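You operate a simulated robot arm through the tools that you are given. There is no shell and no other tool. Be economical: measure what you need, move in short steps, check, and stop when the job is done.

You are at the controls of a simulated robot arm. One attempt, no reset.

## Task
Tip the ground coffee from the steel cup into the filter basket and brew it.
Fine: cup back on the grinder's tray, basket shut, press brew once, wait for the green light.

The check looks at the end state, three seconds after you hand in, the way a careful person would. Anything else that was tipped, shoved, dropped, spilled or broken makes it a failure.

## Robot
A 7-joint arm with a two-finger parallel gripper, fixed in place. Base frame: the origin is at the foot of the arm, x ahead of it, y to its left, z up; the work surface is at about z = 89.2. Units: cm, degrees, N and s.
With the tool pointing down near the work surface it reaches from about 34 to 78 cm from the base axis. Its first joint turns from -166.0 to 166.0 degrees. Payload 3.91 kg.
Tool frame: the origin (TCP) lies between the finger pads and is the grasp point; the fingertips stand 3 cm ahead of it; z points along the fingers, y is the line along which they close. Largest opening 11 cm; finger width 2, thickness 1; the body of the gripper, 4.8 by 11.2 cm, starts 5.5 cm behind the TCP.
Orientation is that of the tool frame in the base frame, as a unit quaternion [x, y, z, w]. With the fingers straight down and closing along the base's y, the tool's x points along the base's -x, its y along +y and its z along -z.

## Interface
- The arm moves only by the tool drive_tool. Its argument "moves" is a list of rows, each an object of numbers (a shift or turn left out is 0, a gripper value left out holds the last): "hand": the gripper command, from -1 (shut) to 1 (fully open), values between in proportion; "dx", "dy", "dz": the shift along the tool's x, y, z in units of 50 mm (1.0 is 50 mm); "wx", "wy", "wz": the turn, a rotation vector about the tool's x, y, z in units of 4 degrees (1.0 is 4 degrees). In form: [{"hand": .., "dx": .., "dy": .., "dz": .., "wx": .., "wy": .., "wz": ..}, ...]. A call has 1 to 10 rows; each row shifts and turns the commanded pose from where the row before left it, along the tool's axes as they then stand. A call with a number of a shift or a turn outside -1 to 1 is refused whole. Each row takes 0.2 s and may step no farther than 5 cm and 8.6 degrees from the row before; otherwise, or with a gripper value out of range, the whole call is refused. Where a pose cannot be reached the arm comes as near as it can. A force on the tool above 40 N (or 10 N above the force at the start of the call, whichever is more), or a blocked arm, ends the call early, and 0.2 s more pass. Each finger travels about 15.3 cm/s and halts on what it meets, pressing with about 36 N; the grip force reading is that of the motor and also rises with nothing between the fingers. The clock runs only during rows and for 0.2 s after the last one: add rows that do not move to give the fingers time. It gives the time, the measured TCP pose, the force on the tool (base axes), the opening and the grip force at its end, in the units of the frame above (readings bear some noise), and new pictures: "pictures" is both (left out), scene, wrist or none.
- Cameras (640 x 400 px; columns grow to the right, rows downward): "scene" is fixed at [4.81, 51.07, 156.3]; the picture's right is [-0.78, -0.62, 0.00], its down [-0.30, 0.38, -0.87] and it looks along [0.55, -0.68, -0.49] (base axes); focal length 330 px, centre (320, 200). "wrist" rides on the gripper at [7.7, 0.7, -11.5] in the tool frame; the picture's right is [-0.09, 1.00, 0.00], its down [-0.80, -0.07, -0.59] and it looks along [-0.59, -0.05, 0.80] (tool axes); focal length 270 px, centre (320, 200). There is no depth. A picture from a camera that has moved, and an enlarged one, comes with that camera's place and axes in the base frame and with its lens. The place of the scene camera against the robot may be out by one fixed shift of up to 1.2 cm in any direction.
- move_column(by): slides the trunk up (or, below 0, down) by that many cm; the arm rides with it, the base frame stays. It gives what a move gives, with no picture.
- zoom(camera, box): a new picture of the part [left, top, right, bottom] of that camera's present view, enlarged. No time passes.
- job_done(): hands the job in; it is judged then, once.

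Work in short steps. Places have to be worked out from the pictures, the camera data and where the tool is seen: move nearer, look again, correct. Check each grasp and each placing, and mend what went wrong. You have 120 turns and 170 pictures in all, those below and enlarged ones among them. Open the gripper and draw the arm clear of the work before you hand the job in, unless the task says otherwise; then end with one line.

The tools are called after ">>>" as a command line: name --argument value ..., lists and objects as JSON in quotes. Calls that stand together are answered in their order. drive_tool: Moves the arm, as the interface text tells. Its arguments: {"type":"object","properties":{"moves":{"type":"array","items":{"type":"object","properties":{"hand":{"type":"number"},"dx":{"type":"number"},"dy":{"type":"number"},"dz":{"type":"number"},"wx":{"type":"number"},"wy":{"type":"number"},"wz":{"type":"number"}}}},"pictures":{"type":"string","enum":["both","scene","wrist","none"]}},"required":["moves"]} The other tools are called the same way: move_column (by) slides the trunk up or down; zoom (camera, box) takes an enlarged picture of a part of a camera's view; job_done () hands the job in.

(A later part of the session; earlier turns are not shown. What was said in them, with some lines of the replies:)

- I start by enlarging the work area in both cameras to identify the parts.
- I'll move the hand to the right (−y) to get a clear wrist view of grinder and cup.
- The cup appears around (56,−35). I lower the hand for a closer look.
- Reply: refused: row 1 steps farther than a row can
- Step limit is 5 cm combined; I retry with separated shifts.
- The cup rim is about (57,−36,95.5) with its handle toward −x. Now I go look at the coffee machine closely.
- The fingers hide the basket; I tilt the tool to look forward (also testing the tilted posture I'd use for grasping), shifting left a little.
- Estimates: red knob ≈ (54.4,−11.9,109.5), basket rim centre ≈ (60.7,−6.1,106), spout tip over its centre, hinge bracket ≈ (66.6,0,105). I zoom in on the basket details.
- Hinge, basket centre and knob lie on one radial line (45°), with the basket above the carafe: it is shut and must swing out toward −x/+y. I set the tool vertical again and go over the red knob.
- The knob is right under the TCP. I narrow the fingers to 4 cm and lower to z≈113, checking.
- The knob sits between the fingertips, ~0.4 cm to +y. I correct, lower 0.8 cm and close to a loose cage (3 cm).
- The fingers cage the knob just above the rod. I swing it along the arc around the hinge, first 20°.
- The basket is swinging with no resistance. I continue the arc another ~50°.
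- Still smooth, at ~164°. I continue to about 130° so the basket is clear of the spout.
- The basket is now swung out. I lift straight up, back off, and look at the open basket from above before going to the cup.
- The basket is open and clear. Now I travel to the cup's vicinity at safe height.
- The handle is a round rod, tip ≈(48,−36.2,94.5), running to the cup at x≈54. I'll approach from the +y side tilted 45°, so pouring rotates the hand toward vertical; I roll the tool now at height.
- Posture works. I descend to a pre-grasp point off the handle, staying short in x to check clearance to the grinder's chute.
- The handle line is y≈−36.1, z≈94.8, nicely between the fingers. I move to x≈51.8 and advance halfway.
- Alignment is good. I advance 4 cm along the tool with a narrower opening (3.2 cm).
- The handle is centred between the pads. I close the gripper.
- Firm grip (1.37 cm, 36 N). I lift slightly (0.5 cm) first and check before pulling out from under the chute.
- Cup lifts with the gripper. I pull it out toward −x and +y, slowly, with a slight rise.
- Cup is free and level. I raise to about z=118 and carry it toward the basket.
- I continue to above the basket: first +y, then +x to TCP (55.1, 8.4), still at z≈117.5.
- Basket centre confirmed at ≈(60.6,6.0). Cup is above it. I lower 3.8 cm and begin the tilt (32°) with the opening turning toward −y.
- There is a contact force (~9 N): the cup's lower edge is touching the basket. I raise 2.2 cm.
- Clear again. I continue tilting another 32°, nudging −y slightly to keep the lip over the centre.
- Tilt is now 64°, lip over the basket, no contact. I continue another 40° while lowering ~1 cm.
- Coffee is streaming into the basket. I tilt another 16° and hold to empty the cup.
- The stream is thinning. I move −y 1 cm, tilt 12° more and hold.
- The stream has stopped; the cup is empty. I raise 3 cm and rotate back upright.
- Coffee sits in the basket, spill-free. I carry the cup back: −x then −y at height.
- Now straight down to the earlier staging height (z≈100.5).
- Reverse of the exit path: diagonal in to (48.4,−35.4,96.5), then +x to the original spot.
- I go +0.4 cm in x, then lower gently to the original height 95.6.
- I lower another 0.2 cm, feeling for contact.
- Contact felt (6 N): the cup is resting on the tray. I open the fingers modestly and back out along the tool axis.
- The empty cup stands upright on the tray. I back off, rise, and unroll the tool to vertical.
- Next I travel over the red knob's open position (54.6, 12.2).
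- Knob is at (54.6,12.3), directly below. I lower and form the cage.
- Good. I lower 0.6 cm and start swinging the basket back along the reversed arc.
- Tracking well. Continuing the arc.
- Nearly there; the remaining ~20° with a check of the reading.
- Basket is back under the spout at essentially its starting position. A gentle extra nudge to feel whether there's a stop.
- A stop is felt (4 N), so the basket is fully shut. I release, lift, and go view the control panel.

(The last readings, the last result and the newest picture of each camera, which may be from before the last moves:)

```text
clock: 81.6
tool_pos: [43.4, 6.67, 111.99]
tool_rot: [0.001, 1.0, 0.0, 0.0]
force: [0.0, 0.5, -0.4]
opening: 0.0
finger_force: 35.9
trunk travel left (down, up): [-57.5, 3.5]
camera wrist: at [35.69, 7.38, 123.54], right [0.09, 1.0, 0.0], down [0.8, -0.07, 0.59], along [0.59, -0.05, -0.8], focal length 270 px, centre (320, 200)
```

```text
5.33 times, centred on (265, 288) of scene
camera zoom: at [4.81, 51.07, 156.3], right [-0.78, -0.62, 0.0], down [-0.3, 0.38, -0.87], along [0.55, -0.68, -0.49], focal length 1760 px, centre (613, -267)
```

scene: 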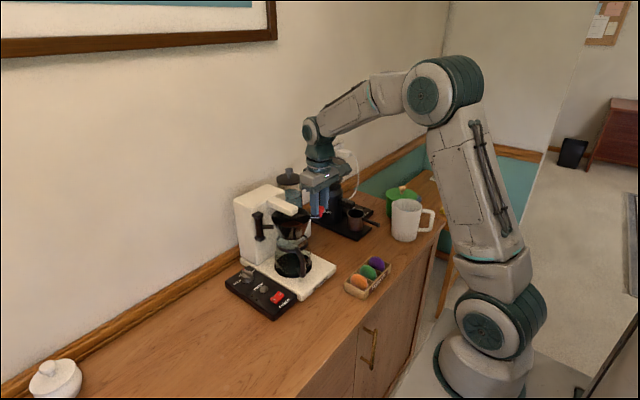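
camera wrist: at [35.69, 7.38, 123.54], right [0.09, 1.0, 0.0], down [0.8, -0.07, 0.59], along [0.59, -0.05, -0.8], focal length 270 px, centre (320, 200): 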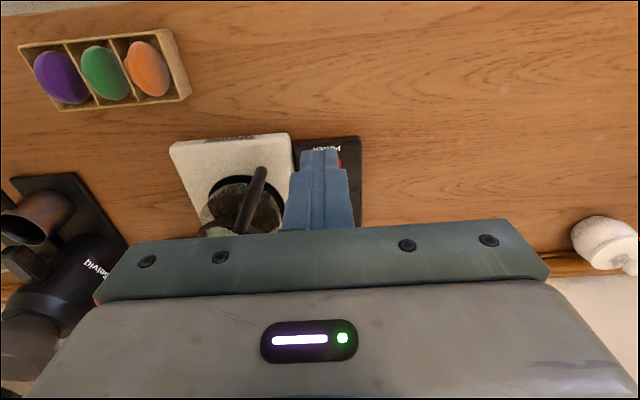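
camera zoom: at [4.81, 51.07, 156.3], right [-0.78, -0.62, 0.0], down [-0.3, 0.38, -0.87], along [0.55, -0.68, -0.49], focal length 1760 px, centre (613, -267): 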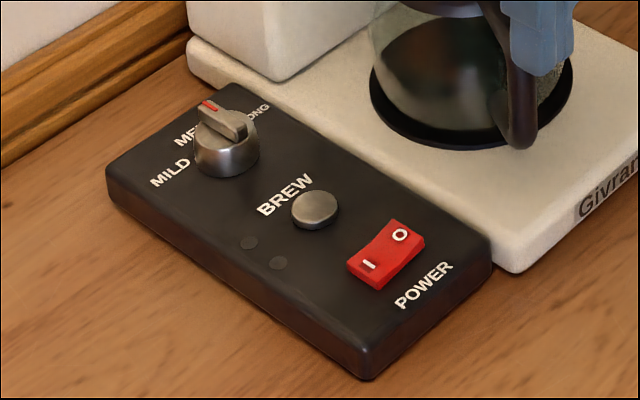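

The two indicator lamps are dark; I need to see the rocker state. I move sideways to view the panel unobstructed.

>>> drive_tool --moves '[{"dy": 0.8}, {"dy": 0.6}, {"dx": -0.9}, {"dx": -0.7}, {"dz": 0.9}, {}]' --pictures "wrist"

>>> zoom --camera "wrist" --box '[160, 20, 340, 160]'

>>> zoom --camera "scene" --box '[255, 275, 300, 310]'

```text
clock: 83.0
tool_pos: [51.74, 13.69, 107.57]
tool_rot: [-0.001, 1.0, 0.0, 0.0]
force: [-0.9, 0.8, -1.1]
opening: 0.01
finger_force: 36.0
trunk travel left (down, up): [-57.5, 3.5]
camera wrist: at [44.0, 14.48, 119.05], right [0.09, 1.0, 0.0], down [0.8, -0.07, 0.59], along [0.59, -0.05, -0.8], focal length 270 px, centre (320, 200)
```

wrist: 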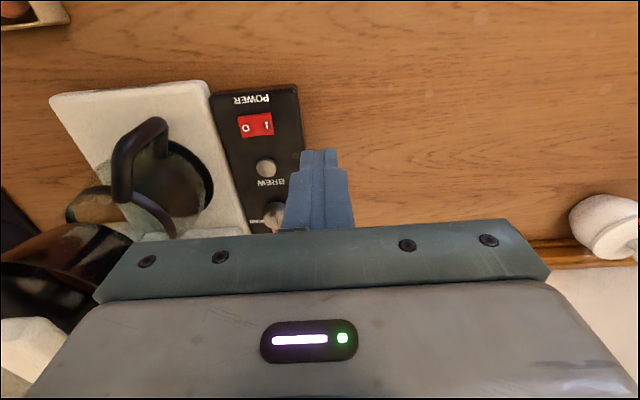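

```text
2.86 times, centred on (250, 90) of wrist
camera zoom: at [44.0, 14.48, 119.05], right [0.09, 1.0, 0.0], down [0.8, -0.07, 0.59], along [0.59, -0.05, -0.8], focal length 772 px, centre (520, 514)
```

zoom: 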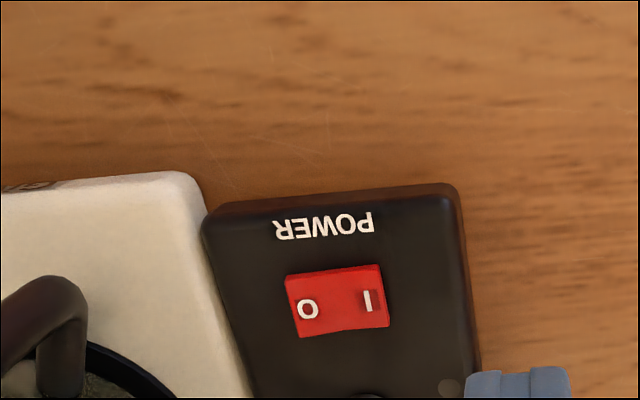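

```text
11.43 times, centred on (278, 292) of scene
camera zoom: at [4.81, 51.07, 156.3], right [-0.78, -0.62, 0.0], down [-0.3, 0.38, -0.87], along [0.55, -0.68, -0.49], focal length 3771 px, centre (806, -857)
```

zoom: 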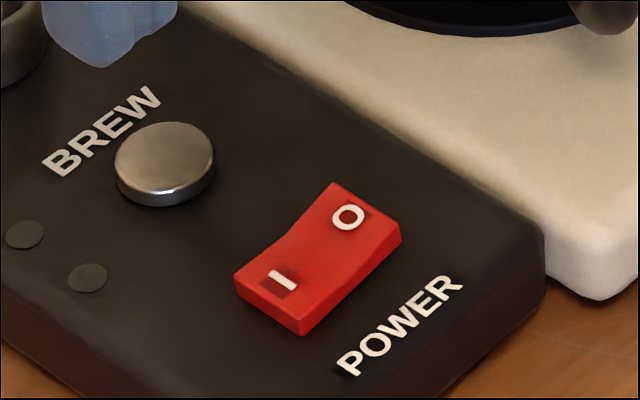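

The rocker's "I" side lies pressed and "O" side is raised, so power is on. The brew button top is at ≈(58.7, 7.0, 92.2). I position the closed fingers above it.

>>> drive_tool --moves '[{"dx": -0.7}, {"dx": -0.7}, {"dy": -0.66}, {"dy": -0.66}, {"dz": 0.7}, {"dz": 0.7}, {"dz": 0.4}, {}]' --pictures "both"

>>> zoom --camera "scene" --box '[230, 240, 310, 310]'

>>> zoom --camera "wrist" --box '[230, 60, 410, 220]'

```text
clock: 84.8
tool_pos: [58.61, 7.16, 98.69]
tool_rot: [0.0, 1.0, 0.0, 0.001]
force: [0.2, 0.2, -0.1]
opening: 0.0
finger_force: 36.1
trunk travel left (down, up): [-57.5, 3.5]
camera wrist: at [50.95, 7.87, 110.18], right [0.09, 1.0, 0.0], down [0.8, -0.07, 0.59], along [0.59, -0.05, -0.8], focal length 270 px, centre (320, 200)
```

scene: 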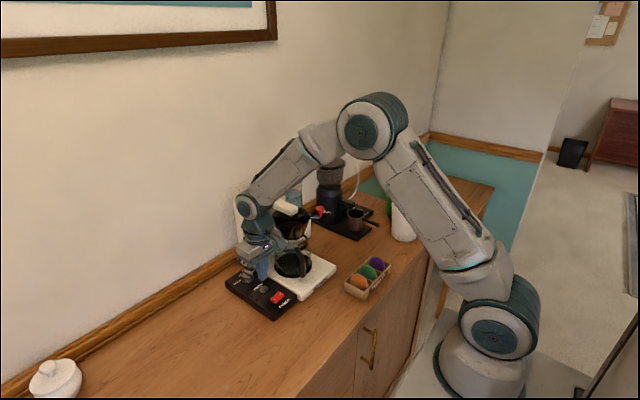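
wrist: 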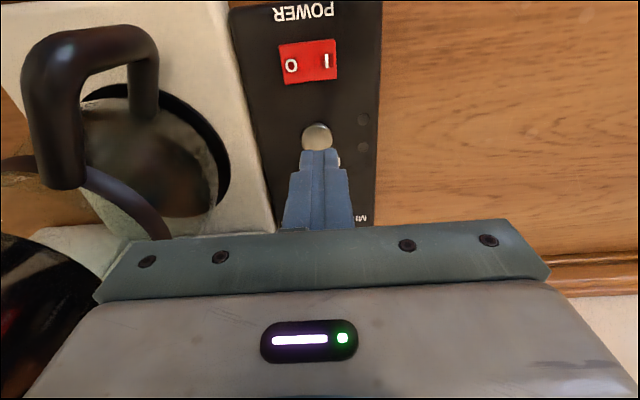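

```text
5.71 times, centred on (270, 275) of scene
camera zoom: at [4.81, 51.07, 156.3], right [-0.78, -0.62, 0.0], down [-0.3, 0.38, -0.87], along [0.55, -0.68, -0.49], focal length 1886 px, centre (606, -229)
```

zoom: 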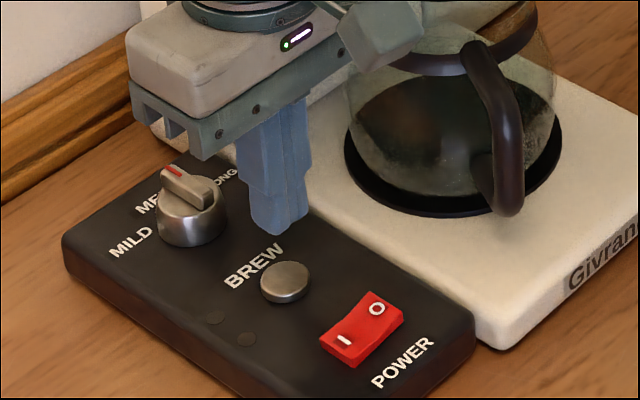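

```text
2.50 times, centred on (320, 140) of wrist
camera zoom: at [50.95, 7.87, 110.18], right [0.09, 1.0, 0.0], down [0.8, -0.07, 0.59], along [0.59, -0.05, -0.8], focal length 676 px, centre (320, 350)
```

zoom: 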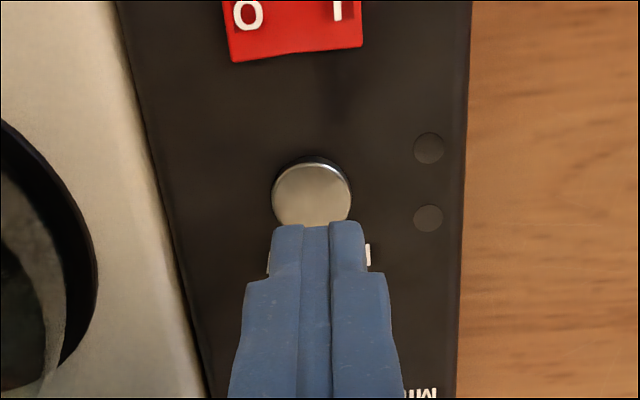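

Well aligned. I descend to just above the button.

>>> drive_tool --moves '[{"dz": 0.3, "dy": -0.03, "dx": -0.03}, {"dz": 0.2}, {"dz": 0.06}, {}]' --pictures "none"

>>> zoom --camera "scene" --box '[230, 240, 310, 310]'

```text
clock: 85.8
tool_pos: [58.76, 7.01, 95.75]
tool_rot: [0.0, 1.0, 0.001, 0.0]
force: [0.2, 0.7, -0.6]
opening: 0.0
finger_force: 35.8
trunk travel left (down, up): [-57.5, 3.5]
```

```text
5.71 times, centred on (270, 275) of scene
camera zoom: at [4.81, 51.07, 156.3], right [-0.78, -0.62, 0.0], down [-0.3, 0.38, -0.87], along [0.55, -0.68, -0.49], focal length 1886 px, centre (606, -229)
```

zoom: 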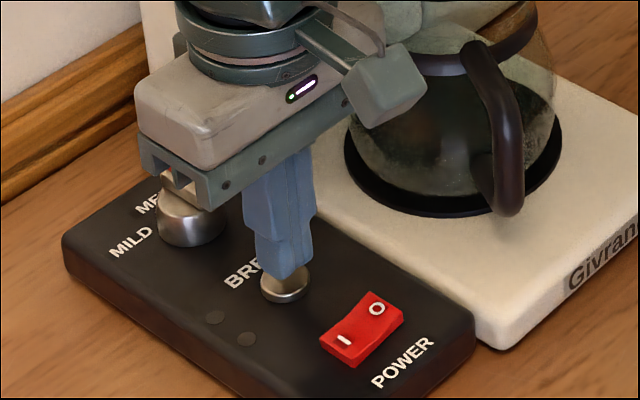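

Fingertips are just above the button, no contact yet. I press down in small steps.

>>> drive_tool --moves '[{"dz": 0.04}, {"dz": 0.04}, {"dz": 0.04}]' --pictures "none"

>>> zoom --camera "scene" --box '[230, 240, 310, 310]'

```text
clock: 86.6
tool_pos: [58.66, 7.04, 95.05]
tool_rot: [0.0, 1.0, 0.0, 0.0]
force: [-0.3, 0.1, -1.2]
opening: 0.0
finger_force: 35.7
trunk travel left (down, up): [-57.5, 3.5]
```

```text
5.71 times, centred on (270, 275) of scene
camera zoom: at [4.81, 51.07, 156.3], right [-0.78, -0.62, 0.0], down [-0.3, 0.38, -0.87], along [0.55, -0.68, -0.49], focal length 1886 px, centre (606, -229)
```

zoom: 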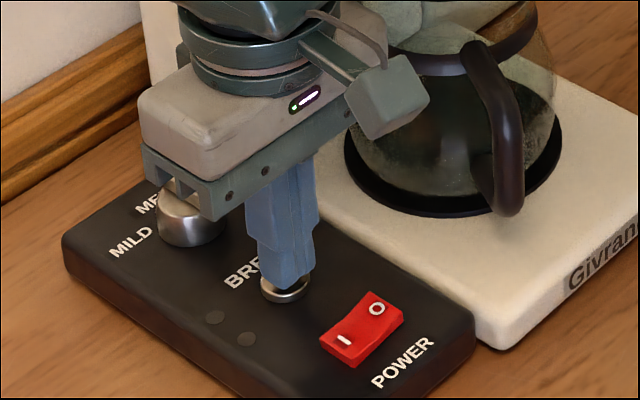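

No contact yet (tip ≈92.0). I continue pressing down in small steps.

>>> drive_tool --moves '[{"dz": 0.04}, {"dz": 0.04}]' --pictures "none"

>>> zoom --camera "scene" --box '[230, 240, 310, 310]'

```text
clock: 87.2
tool_pos: [58.74, 6.85, 94.74]
tool_rot: [0.001, 1.0, 0.0, 0.0]
force: [0.1, 0.6, 0.1]
opening: 0.0
finger_force: 36.5
trunk travel left (down, up): [-57.5, 3.5]
```

```text
5.71 times, centred on (270, 275) of scene
camera zoom: at [4.81, 51.07, 156.3], right [-0.78, -0.62, 0.0], down [-0.3, 0.38, -0.87], along [0.55, -0.68, -0.49], focal length 1886 px, centre (606, -229)
```

zoom: 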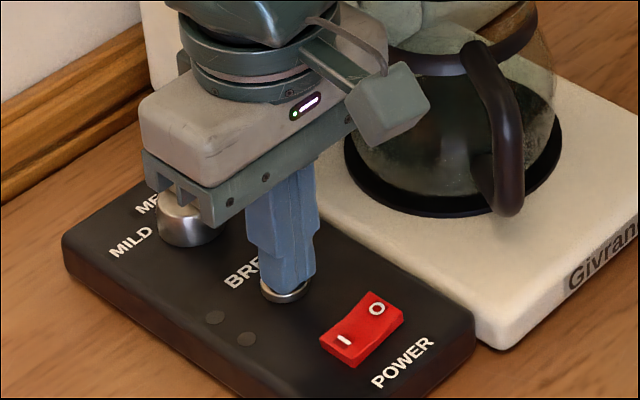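

Near touching; I push further.

>>> drive_tool --moves '[{"dz": 0.04}, {"dz": 0.04}, {}]' --pictures "none"

>>> zoom --camera "scene" --box '[230, 240, 310, 310]'

```text
clock: 88.0
tool_pos: [58.67, 6.98, 94.37]
tool_rot: [0.001, 1.0, -0.001, 0.0]
force: [-0.5, 0.9, 1.0]
opening: 0.0
finger_force: 35.7
trunk travel left (down, up): [-57.5, 3.5]
```

```text
5.71 times, centred on (270, 275) of scene
camera zoom: at [4.81, 51.07, 156.3], right [-0.78, -0.62, 0.0], down [-0.3, 0.38, -0.87], along [0.55, -0.68, -0.49], focal length 1886 px, centre (606, -229)
```

zoom: 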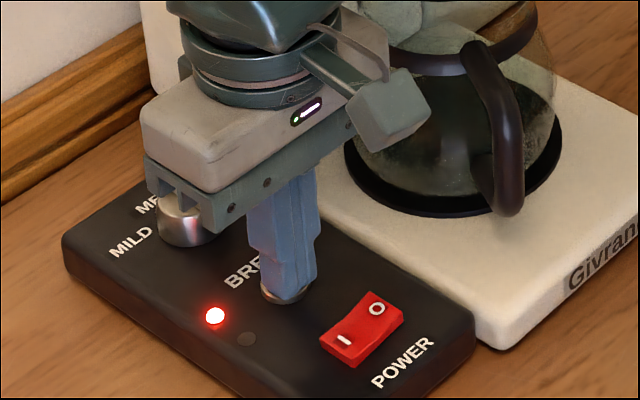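

The red lamp lit: brewing has started. I lift off straight up and move clear.

>>> drive_tool --moves '[{"dz": -0.3}, {"dz": -0.7}, {"dz": -0.9}, {"dz": -0.9}, {"dz": -0.9}, {"dx": 0.9}, {"dx": 0.9}, {"dx": 0.9}, {"dx": 0.6}, {"hand": 0}]' --pictures "both"

>>> zoom --camera "scene" --box '[220, 180, 400, 325]'

```text
clock: 90.2
tool_pos: [42.41, 6.77, 112.91]
tool_rot: [0.0, 1.0, 0.0, 0.0]
force: [0.0, 0.3, -1.0]
opening: 5.5
finger_force: 0.0
trunk travel left (down, up): [-57.5, 3.5]
camera wrist: at [34.68, 7.64, 124.31], right [0.09, 1.0, 0.0], down [0.8, -0.07, 0.59], along [0.59, -0.05, -0.8], focal length 270 px, centre (320, 200)
```

scene: 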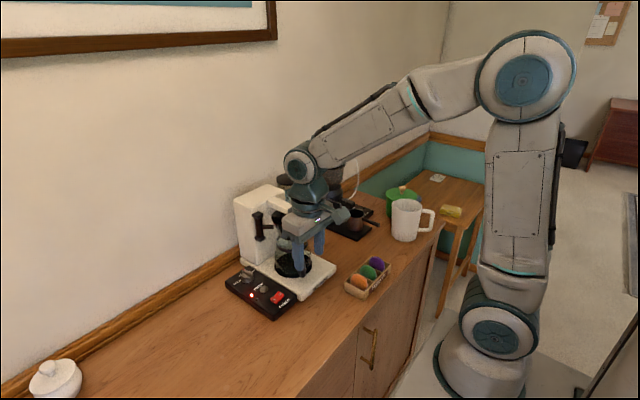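
wrist: 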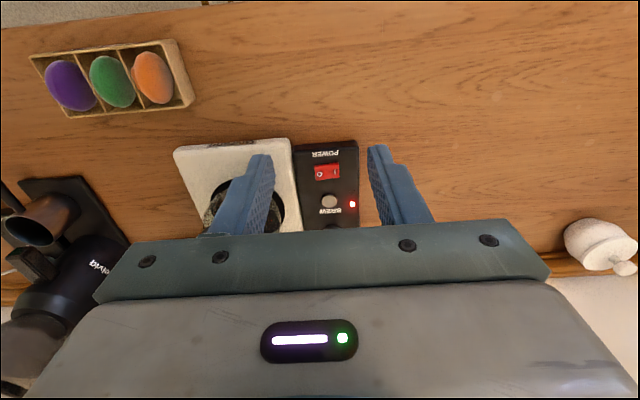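

```text
2.76 times, centred on (310, 252) of scene
camera zoom: at [4.81, 51.07, 156.3], right [-0.78, -0.62, 0.0], down [-0.3, 0.38, -0.87], along [0.55, -0.68, -0.49], focal length 910 px, centre (348, 55)
```

zoom: 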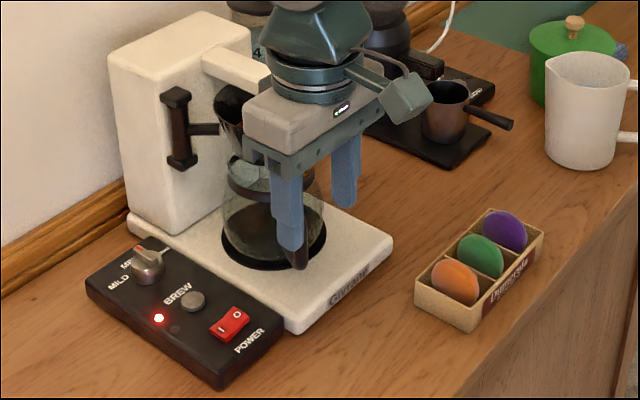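

I raise the arm well clear with the gripper open and wait out the brew.

>>> drive_tool --moves '[{"dz": -0.9, "hand": 0.5}, {"dz": -0.9}, {"dz": -0.9}, {"dz": -0.9}, {}, {}, {}, {}, {}, {}]' --pictures "none"

>>> drive_tool --moves '[{}, {}, {}, {}, {}, {}, {}, {}, {}, {}]' --pictures "none"

>>> drive_tool --moves '[{}, {}, {}, {}, {}, {}, {}, {}, {}, {}]' --pictures "none"

>>> drive_tool --moves '[{}, {}, {}, {}, {}, {}, {}, {}, {}, {}]' --pictures "none"

>>> zoom --camera "scene" --box '[220, 180, 400, 325]'

```text
clock: 92.4
tool_pos: [42.14, 6.97, 130.74]
tool_rot: [-0.001, 1.0, 0.0, 0.001]
force: [0.0, -0.7, 0.1]
opening: 8.26
finger_force: 0.0
trunk travel left (down, up): [-57.5, 3.5]
```

```text
clock: 94.6
tool_pos: [42.14, 6.9, 130.71]
tool_rot: [-0.001, 1.0, 0.0, 0.0]
force: [0.6, -0.1, 0.8]
opening: 8.25
finger_force: 0.0
trunk travel left (down, up): [-57.5, 3.5]
```

```text
clock: 96.8
tool_pos: [42.19, 7.02, 130.68]
tool_rot: [0.0, 1.0, 0.0, 0.0]
force: [0.3, 0.4, 0.3]
opening: 8.24
finger_force: 0.0
trunk travel left (down, up): [-57.5, 3.5]
```

```text
clock: 99.0
tool_pos: [42.09, 7.06, 130.72]
tool_rot: [0.0, 1.0, 0.0, 0.0]
force: [-0.3, -0.1, -0.3]
opening: 8.23
finger_force: 0.1
trunk travel left (down, up): [-57.5, 3.5]
```

```text
2.76 times, centred on (310, 252) of scene
camera zoom: at [4.81, 51.07, 156.3], right [-0.78, -0.62, 0.0], down [-0.3, 0.38, -0.87], along [0.55, -0.68, -0.49], focal length 910 px, centre (348, 55)
```

zoom: 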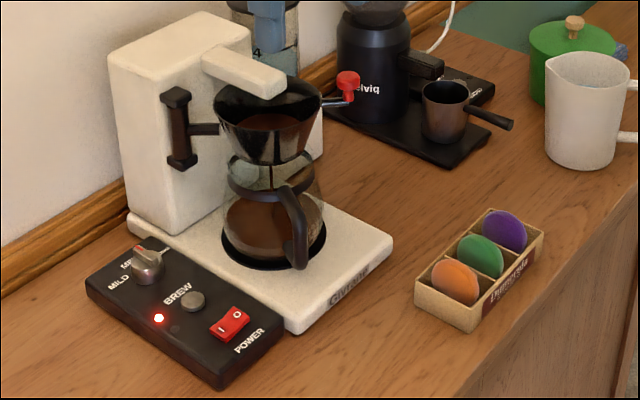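

Coffee is filling the carafe, red lamp still on. I keep waiting.

>>> drive_tool --moves '[{}, {}, {}, {}, {}, {}, {}, {}, {}, {}]' --pictures "none"

>>> drive_tool --moves '[{}, {}, {}, {}, {}, {}, {}, {}, {}, {}]' --pictures "none"

>>> drive_tool --moves '[{}, {}, {}, {}, {}, {}, {}, {}, {}, {}]' --pictures "none"

>>> zoom --camera "scene" --box '[220, 180, 400, 325]'

```text
clock: 101.2
tool_pos: [42.32, 6.91, 130.78]
tool_rot: [0.0, 1.0, 0.0, 0.0]
force: [-0.2, 0.2, 0.1]
opening: 8.26
finger_force: 0.2
trunk travel left (down, up): [-57.5, 3.5]
```

```text
clock: 103.4
tool_pos: [42.15, 6.98, 130.69]
tool_rot: [0.0, 1.0, 0.0, 0.0]
force: [0.0, -0.6, 1.3]
opening: 8.26
finger_force: 0.1
trunk travel left (down, up): [-57.5, 3.5]
```

```text
clock: 105.6
tool_pos: [42.24, 6.87, 130.66]
tool_rot: [0.0, 1.0, 0.0, 0.0]
force: [0.5, 0.4, 0.0]
opening: 8.27
finger_force: 0.1
trunk travel left (down, up): [-57.5, 3.5]
```

```text
2.76 times, centred on (310, 252) of scene
camera zoom: at [4.81, 51.07, 156.3], right [-0.78, -0.62, 0.0], down [-0.3, 0.38, -0.87], along [0.55, -0.68, -0.49], focal length 910 px, centre (348, 55)
```

zoom: 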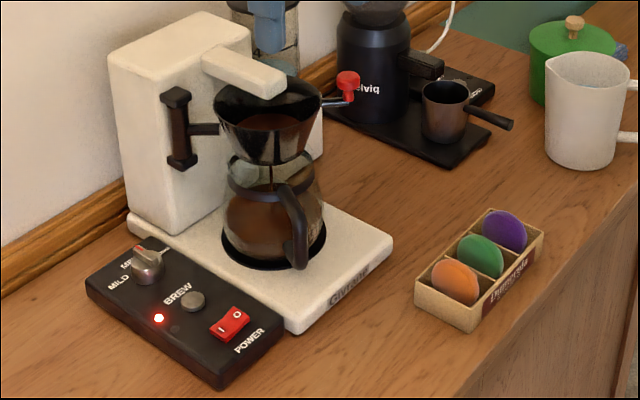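

Still brewing; waiting more.

>>> drive_tool --moves '[{}, {}, {}, {}, {}, {}, {}, {}, {}, {}]' --pictures "none"

>>> drive_tool --moves '[{}, {}, {}, {}, {}, {}, {}, {}, {}, {}]' --pictures "none"

>>> drive_tool --moves '[{}, {}, {}, {}, {}, {}, {}, {}, {}, {}]' --pictures "none"

>>> zoom --camera "scene" --box '[220, 180, 400, 325]'

```text
clock: 107.8
tool_pos: [42.16, 6.95, 130.73]
tool_rot: [0.0, 1.0, 0.0, 0.0]
force: [0.3, 0.1, 0.0]
opening: 8.25
finger_force: 0.0
trunk travel left (down, up): [-57.5, 3.5]
```

```text
clock: 110.0
tool_pos: [42.11, 7.0, 130.63]
tool_rot: [0.001, 1.0, 0.0, 0.0]
force: [-0.5, 0.4, 0.5]
opening: 8.28
finger_force: 0.1
trunk travel left (down, up): [-57.5, 3.5]
```

```text
clock: 112.2
tool_pos: [42.15, 7.0, 130.63]
tool_rot: [0.0, 1.0, 0.0, 0.001]
force: [0.1, -0.2, -0.3]
opening: 8.23
finger_force: 0.1
trunk travel left (down, up): [-57.5, 3.5]
```

```text
2.76 times, centred on (310, 252) of scene
camera zoom: at [4.81, 51.07, 156.3], right [-0.78, -0.62, 0.0], down [-0.3, 0.38, -0.87], along [0.55, -0.68, -0.49], focal length 910 px, centre (348, 55)
```

zoom: 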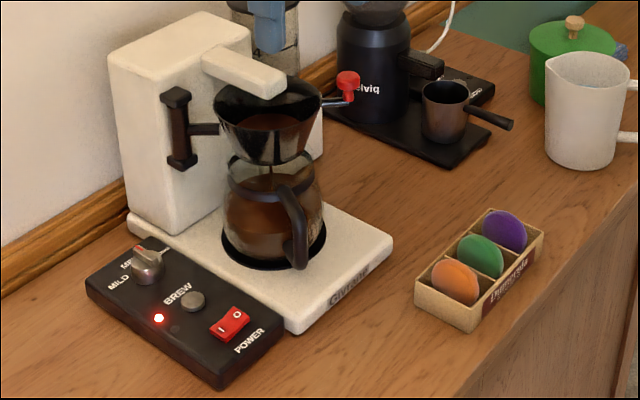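

The carafe keeps filling; red lamp still on. Waiting further.

>>> drive_tool --moves '[{}, {}, {}, {}, {}, {}, {}, {}, {}, {}]' --pictures "none"

>>> drive_tool --moves '[{}, {}, {}, {}, {}, {}, {}, {}, {}, {}]' --pictures "none"

>>> drive_tool --moves '[{}, {}, {}, {}, {}, {}, {}, {}, {}, {}]' --pictures "none"

>>> zoom --camera "scene" --box '[220, 180, 400, 325]'

```text
clock: 114.4
tool_pos: [42.1, 7.06, 130.8]
tool_rot: [0.0, 1.0, 0.0, 0.0]
force: [0.0, 0.5, 0.2]
opening: 8.25
finger_force: 0.0
trunk travel left (down, up): [-57.5, 3.5]
```

```text
clock: 116.6
tool_pos: [42.19, 6.98, 130.75]
tool_rot: [0.0, 1.0, 0.0, 0.0]
force: [0.3, -0.3, 1.3]
opening: 8.23
finger_force: 0.1
trunk travel left (down, up): [-57.5, 3.5]
```

```text
clock: 118.8
tool_pos: [42.2, 6.93, 130.85]
tool_rot: [-0.001, 1.0, 0.0, 0.0]
force: [0.5, 1.2, 0.3]
opening: 8.26
finger_force: 0.0
trunk travel left (down, up): [-57.5, 3.5]
```

```text
2.76 times, centred on (310, 252) of scene
camera zoom: at [4.81, 51.07, 156.3], right [-0.78, -0.62, 0.0], down [-0.3, 0.38, -0.87], along [0.55, -0.68, -0.49], focal length 910 px, centre (348, 55)
```

zoom: 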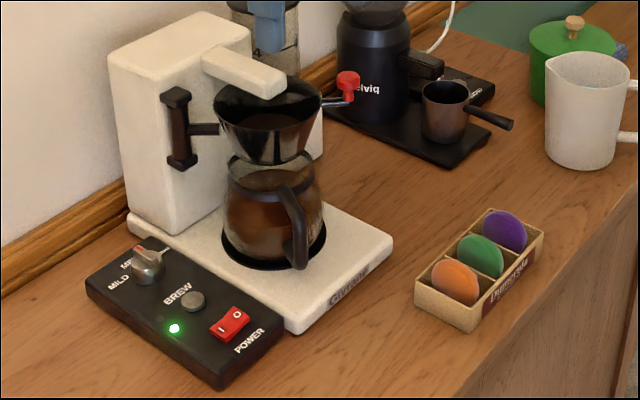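

The green lamp is on, carafe filled, basket shut, cup on the tray, arm clear with the gripper open. I hand in.

>>> job_done

```text
The job is handed in.
```

The job is handed in: the coffee went into the filter basket with no spill I could see, and I pressed brew once. At hand-in the green light was on, the carafe was full, the basket was shut and the empty cup was back on the grinder's tray.
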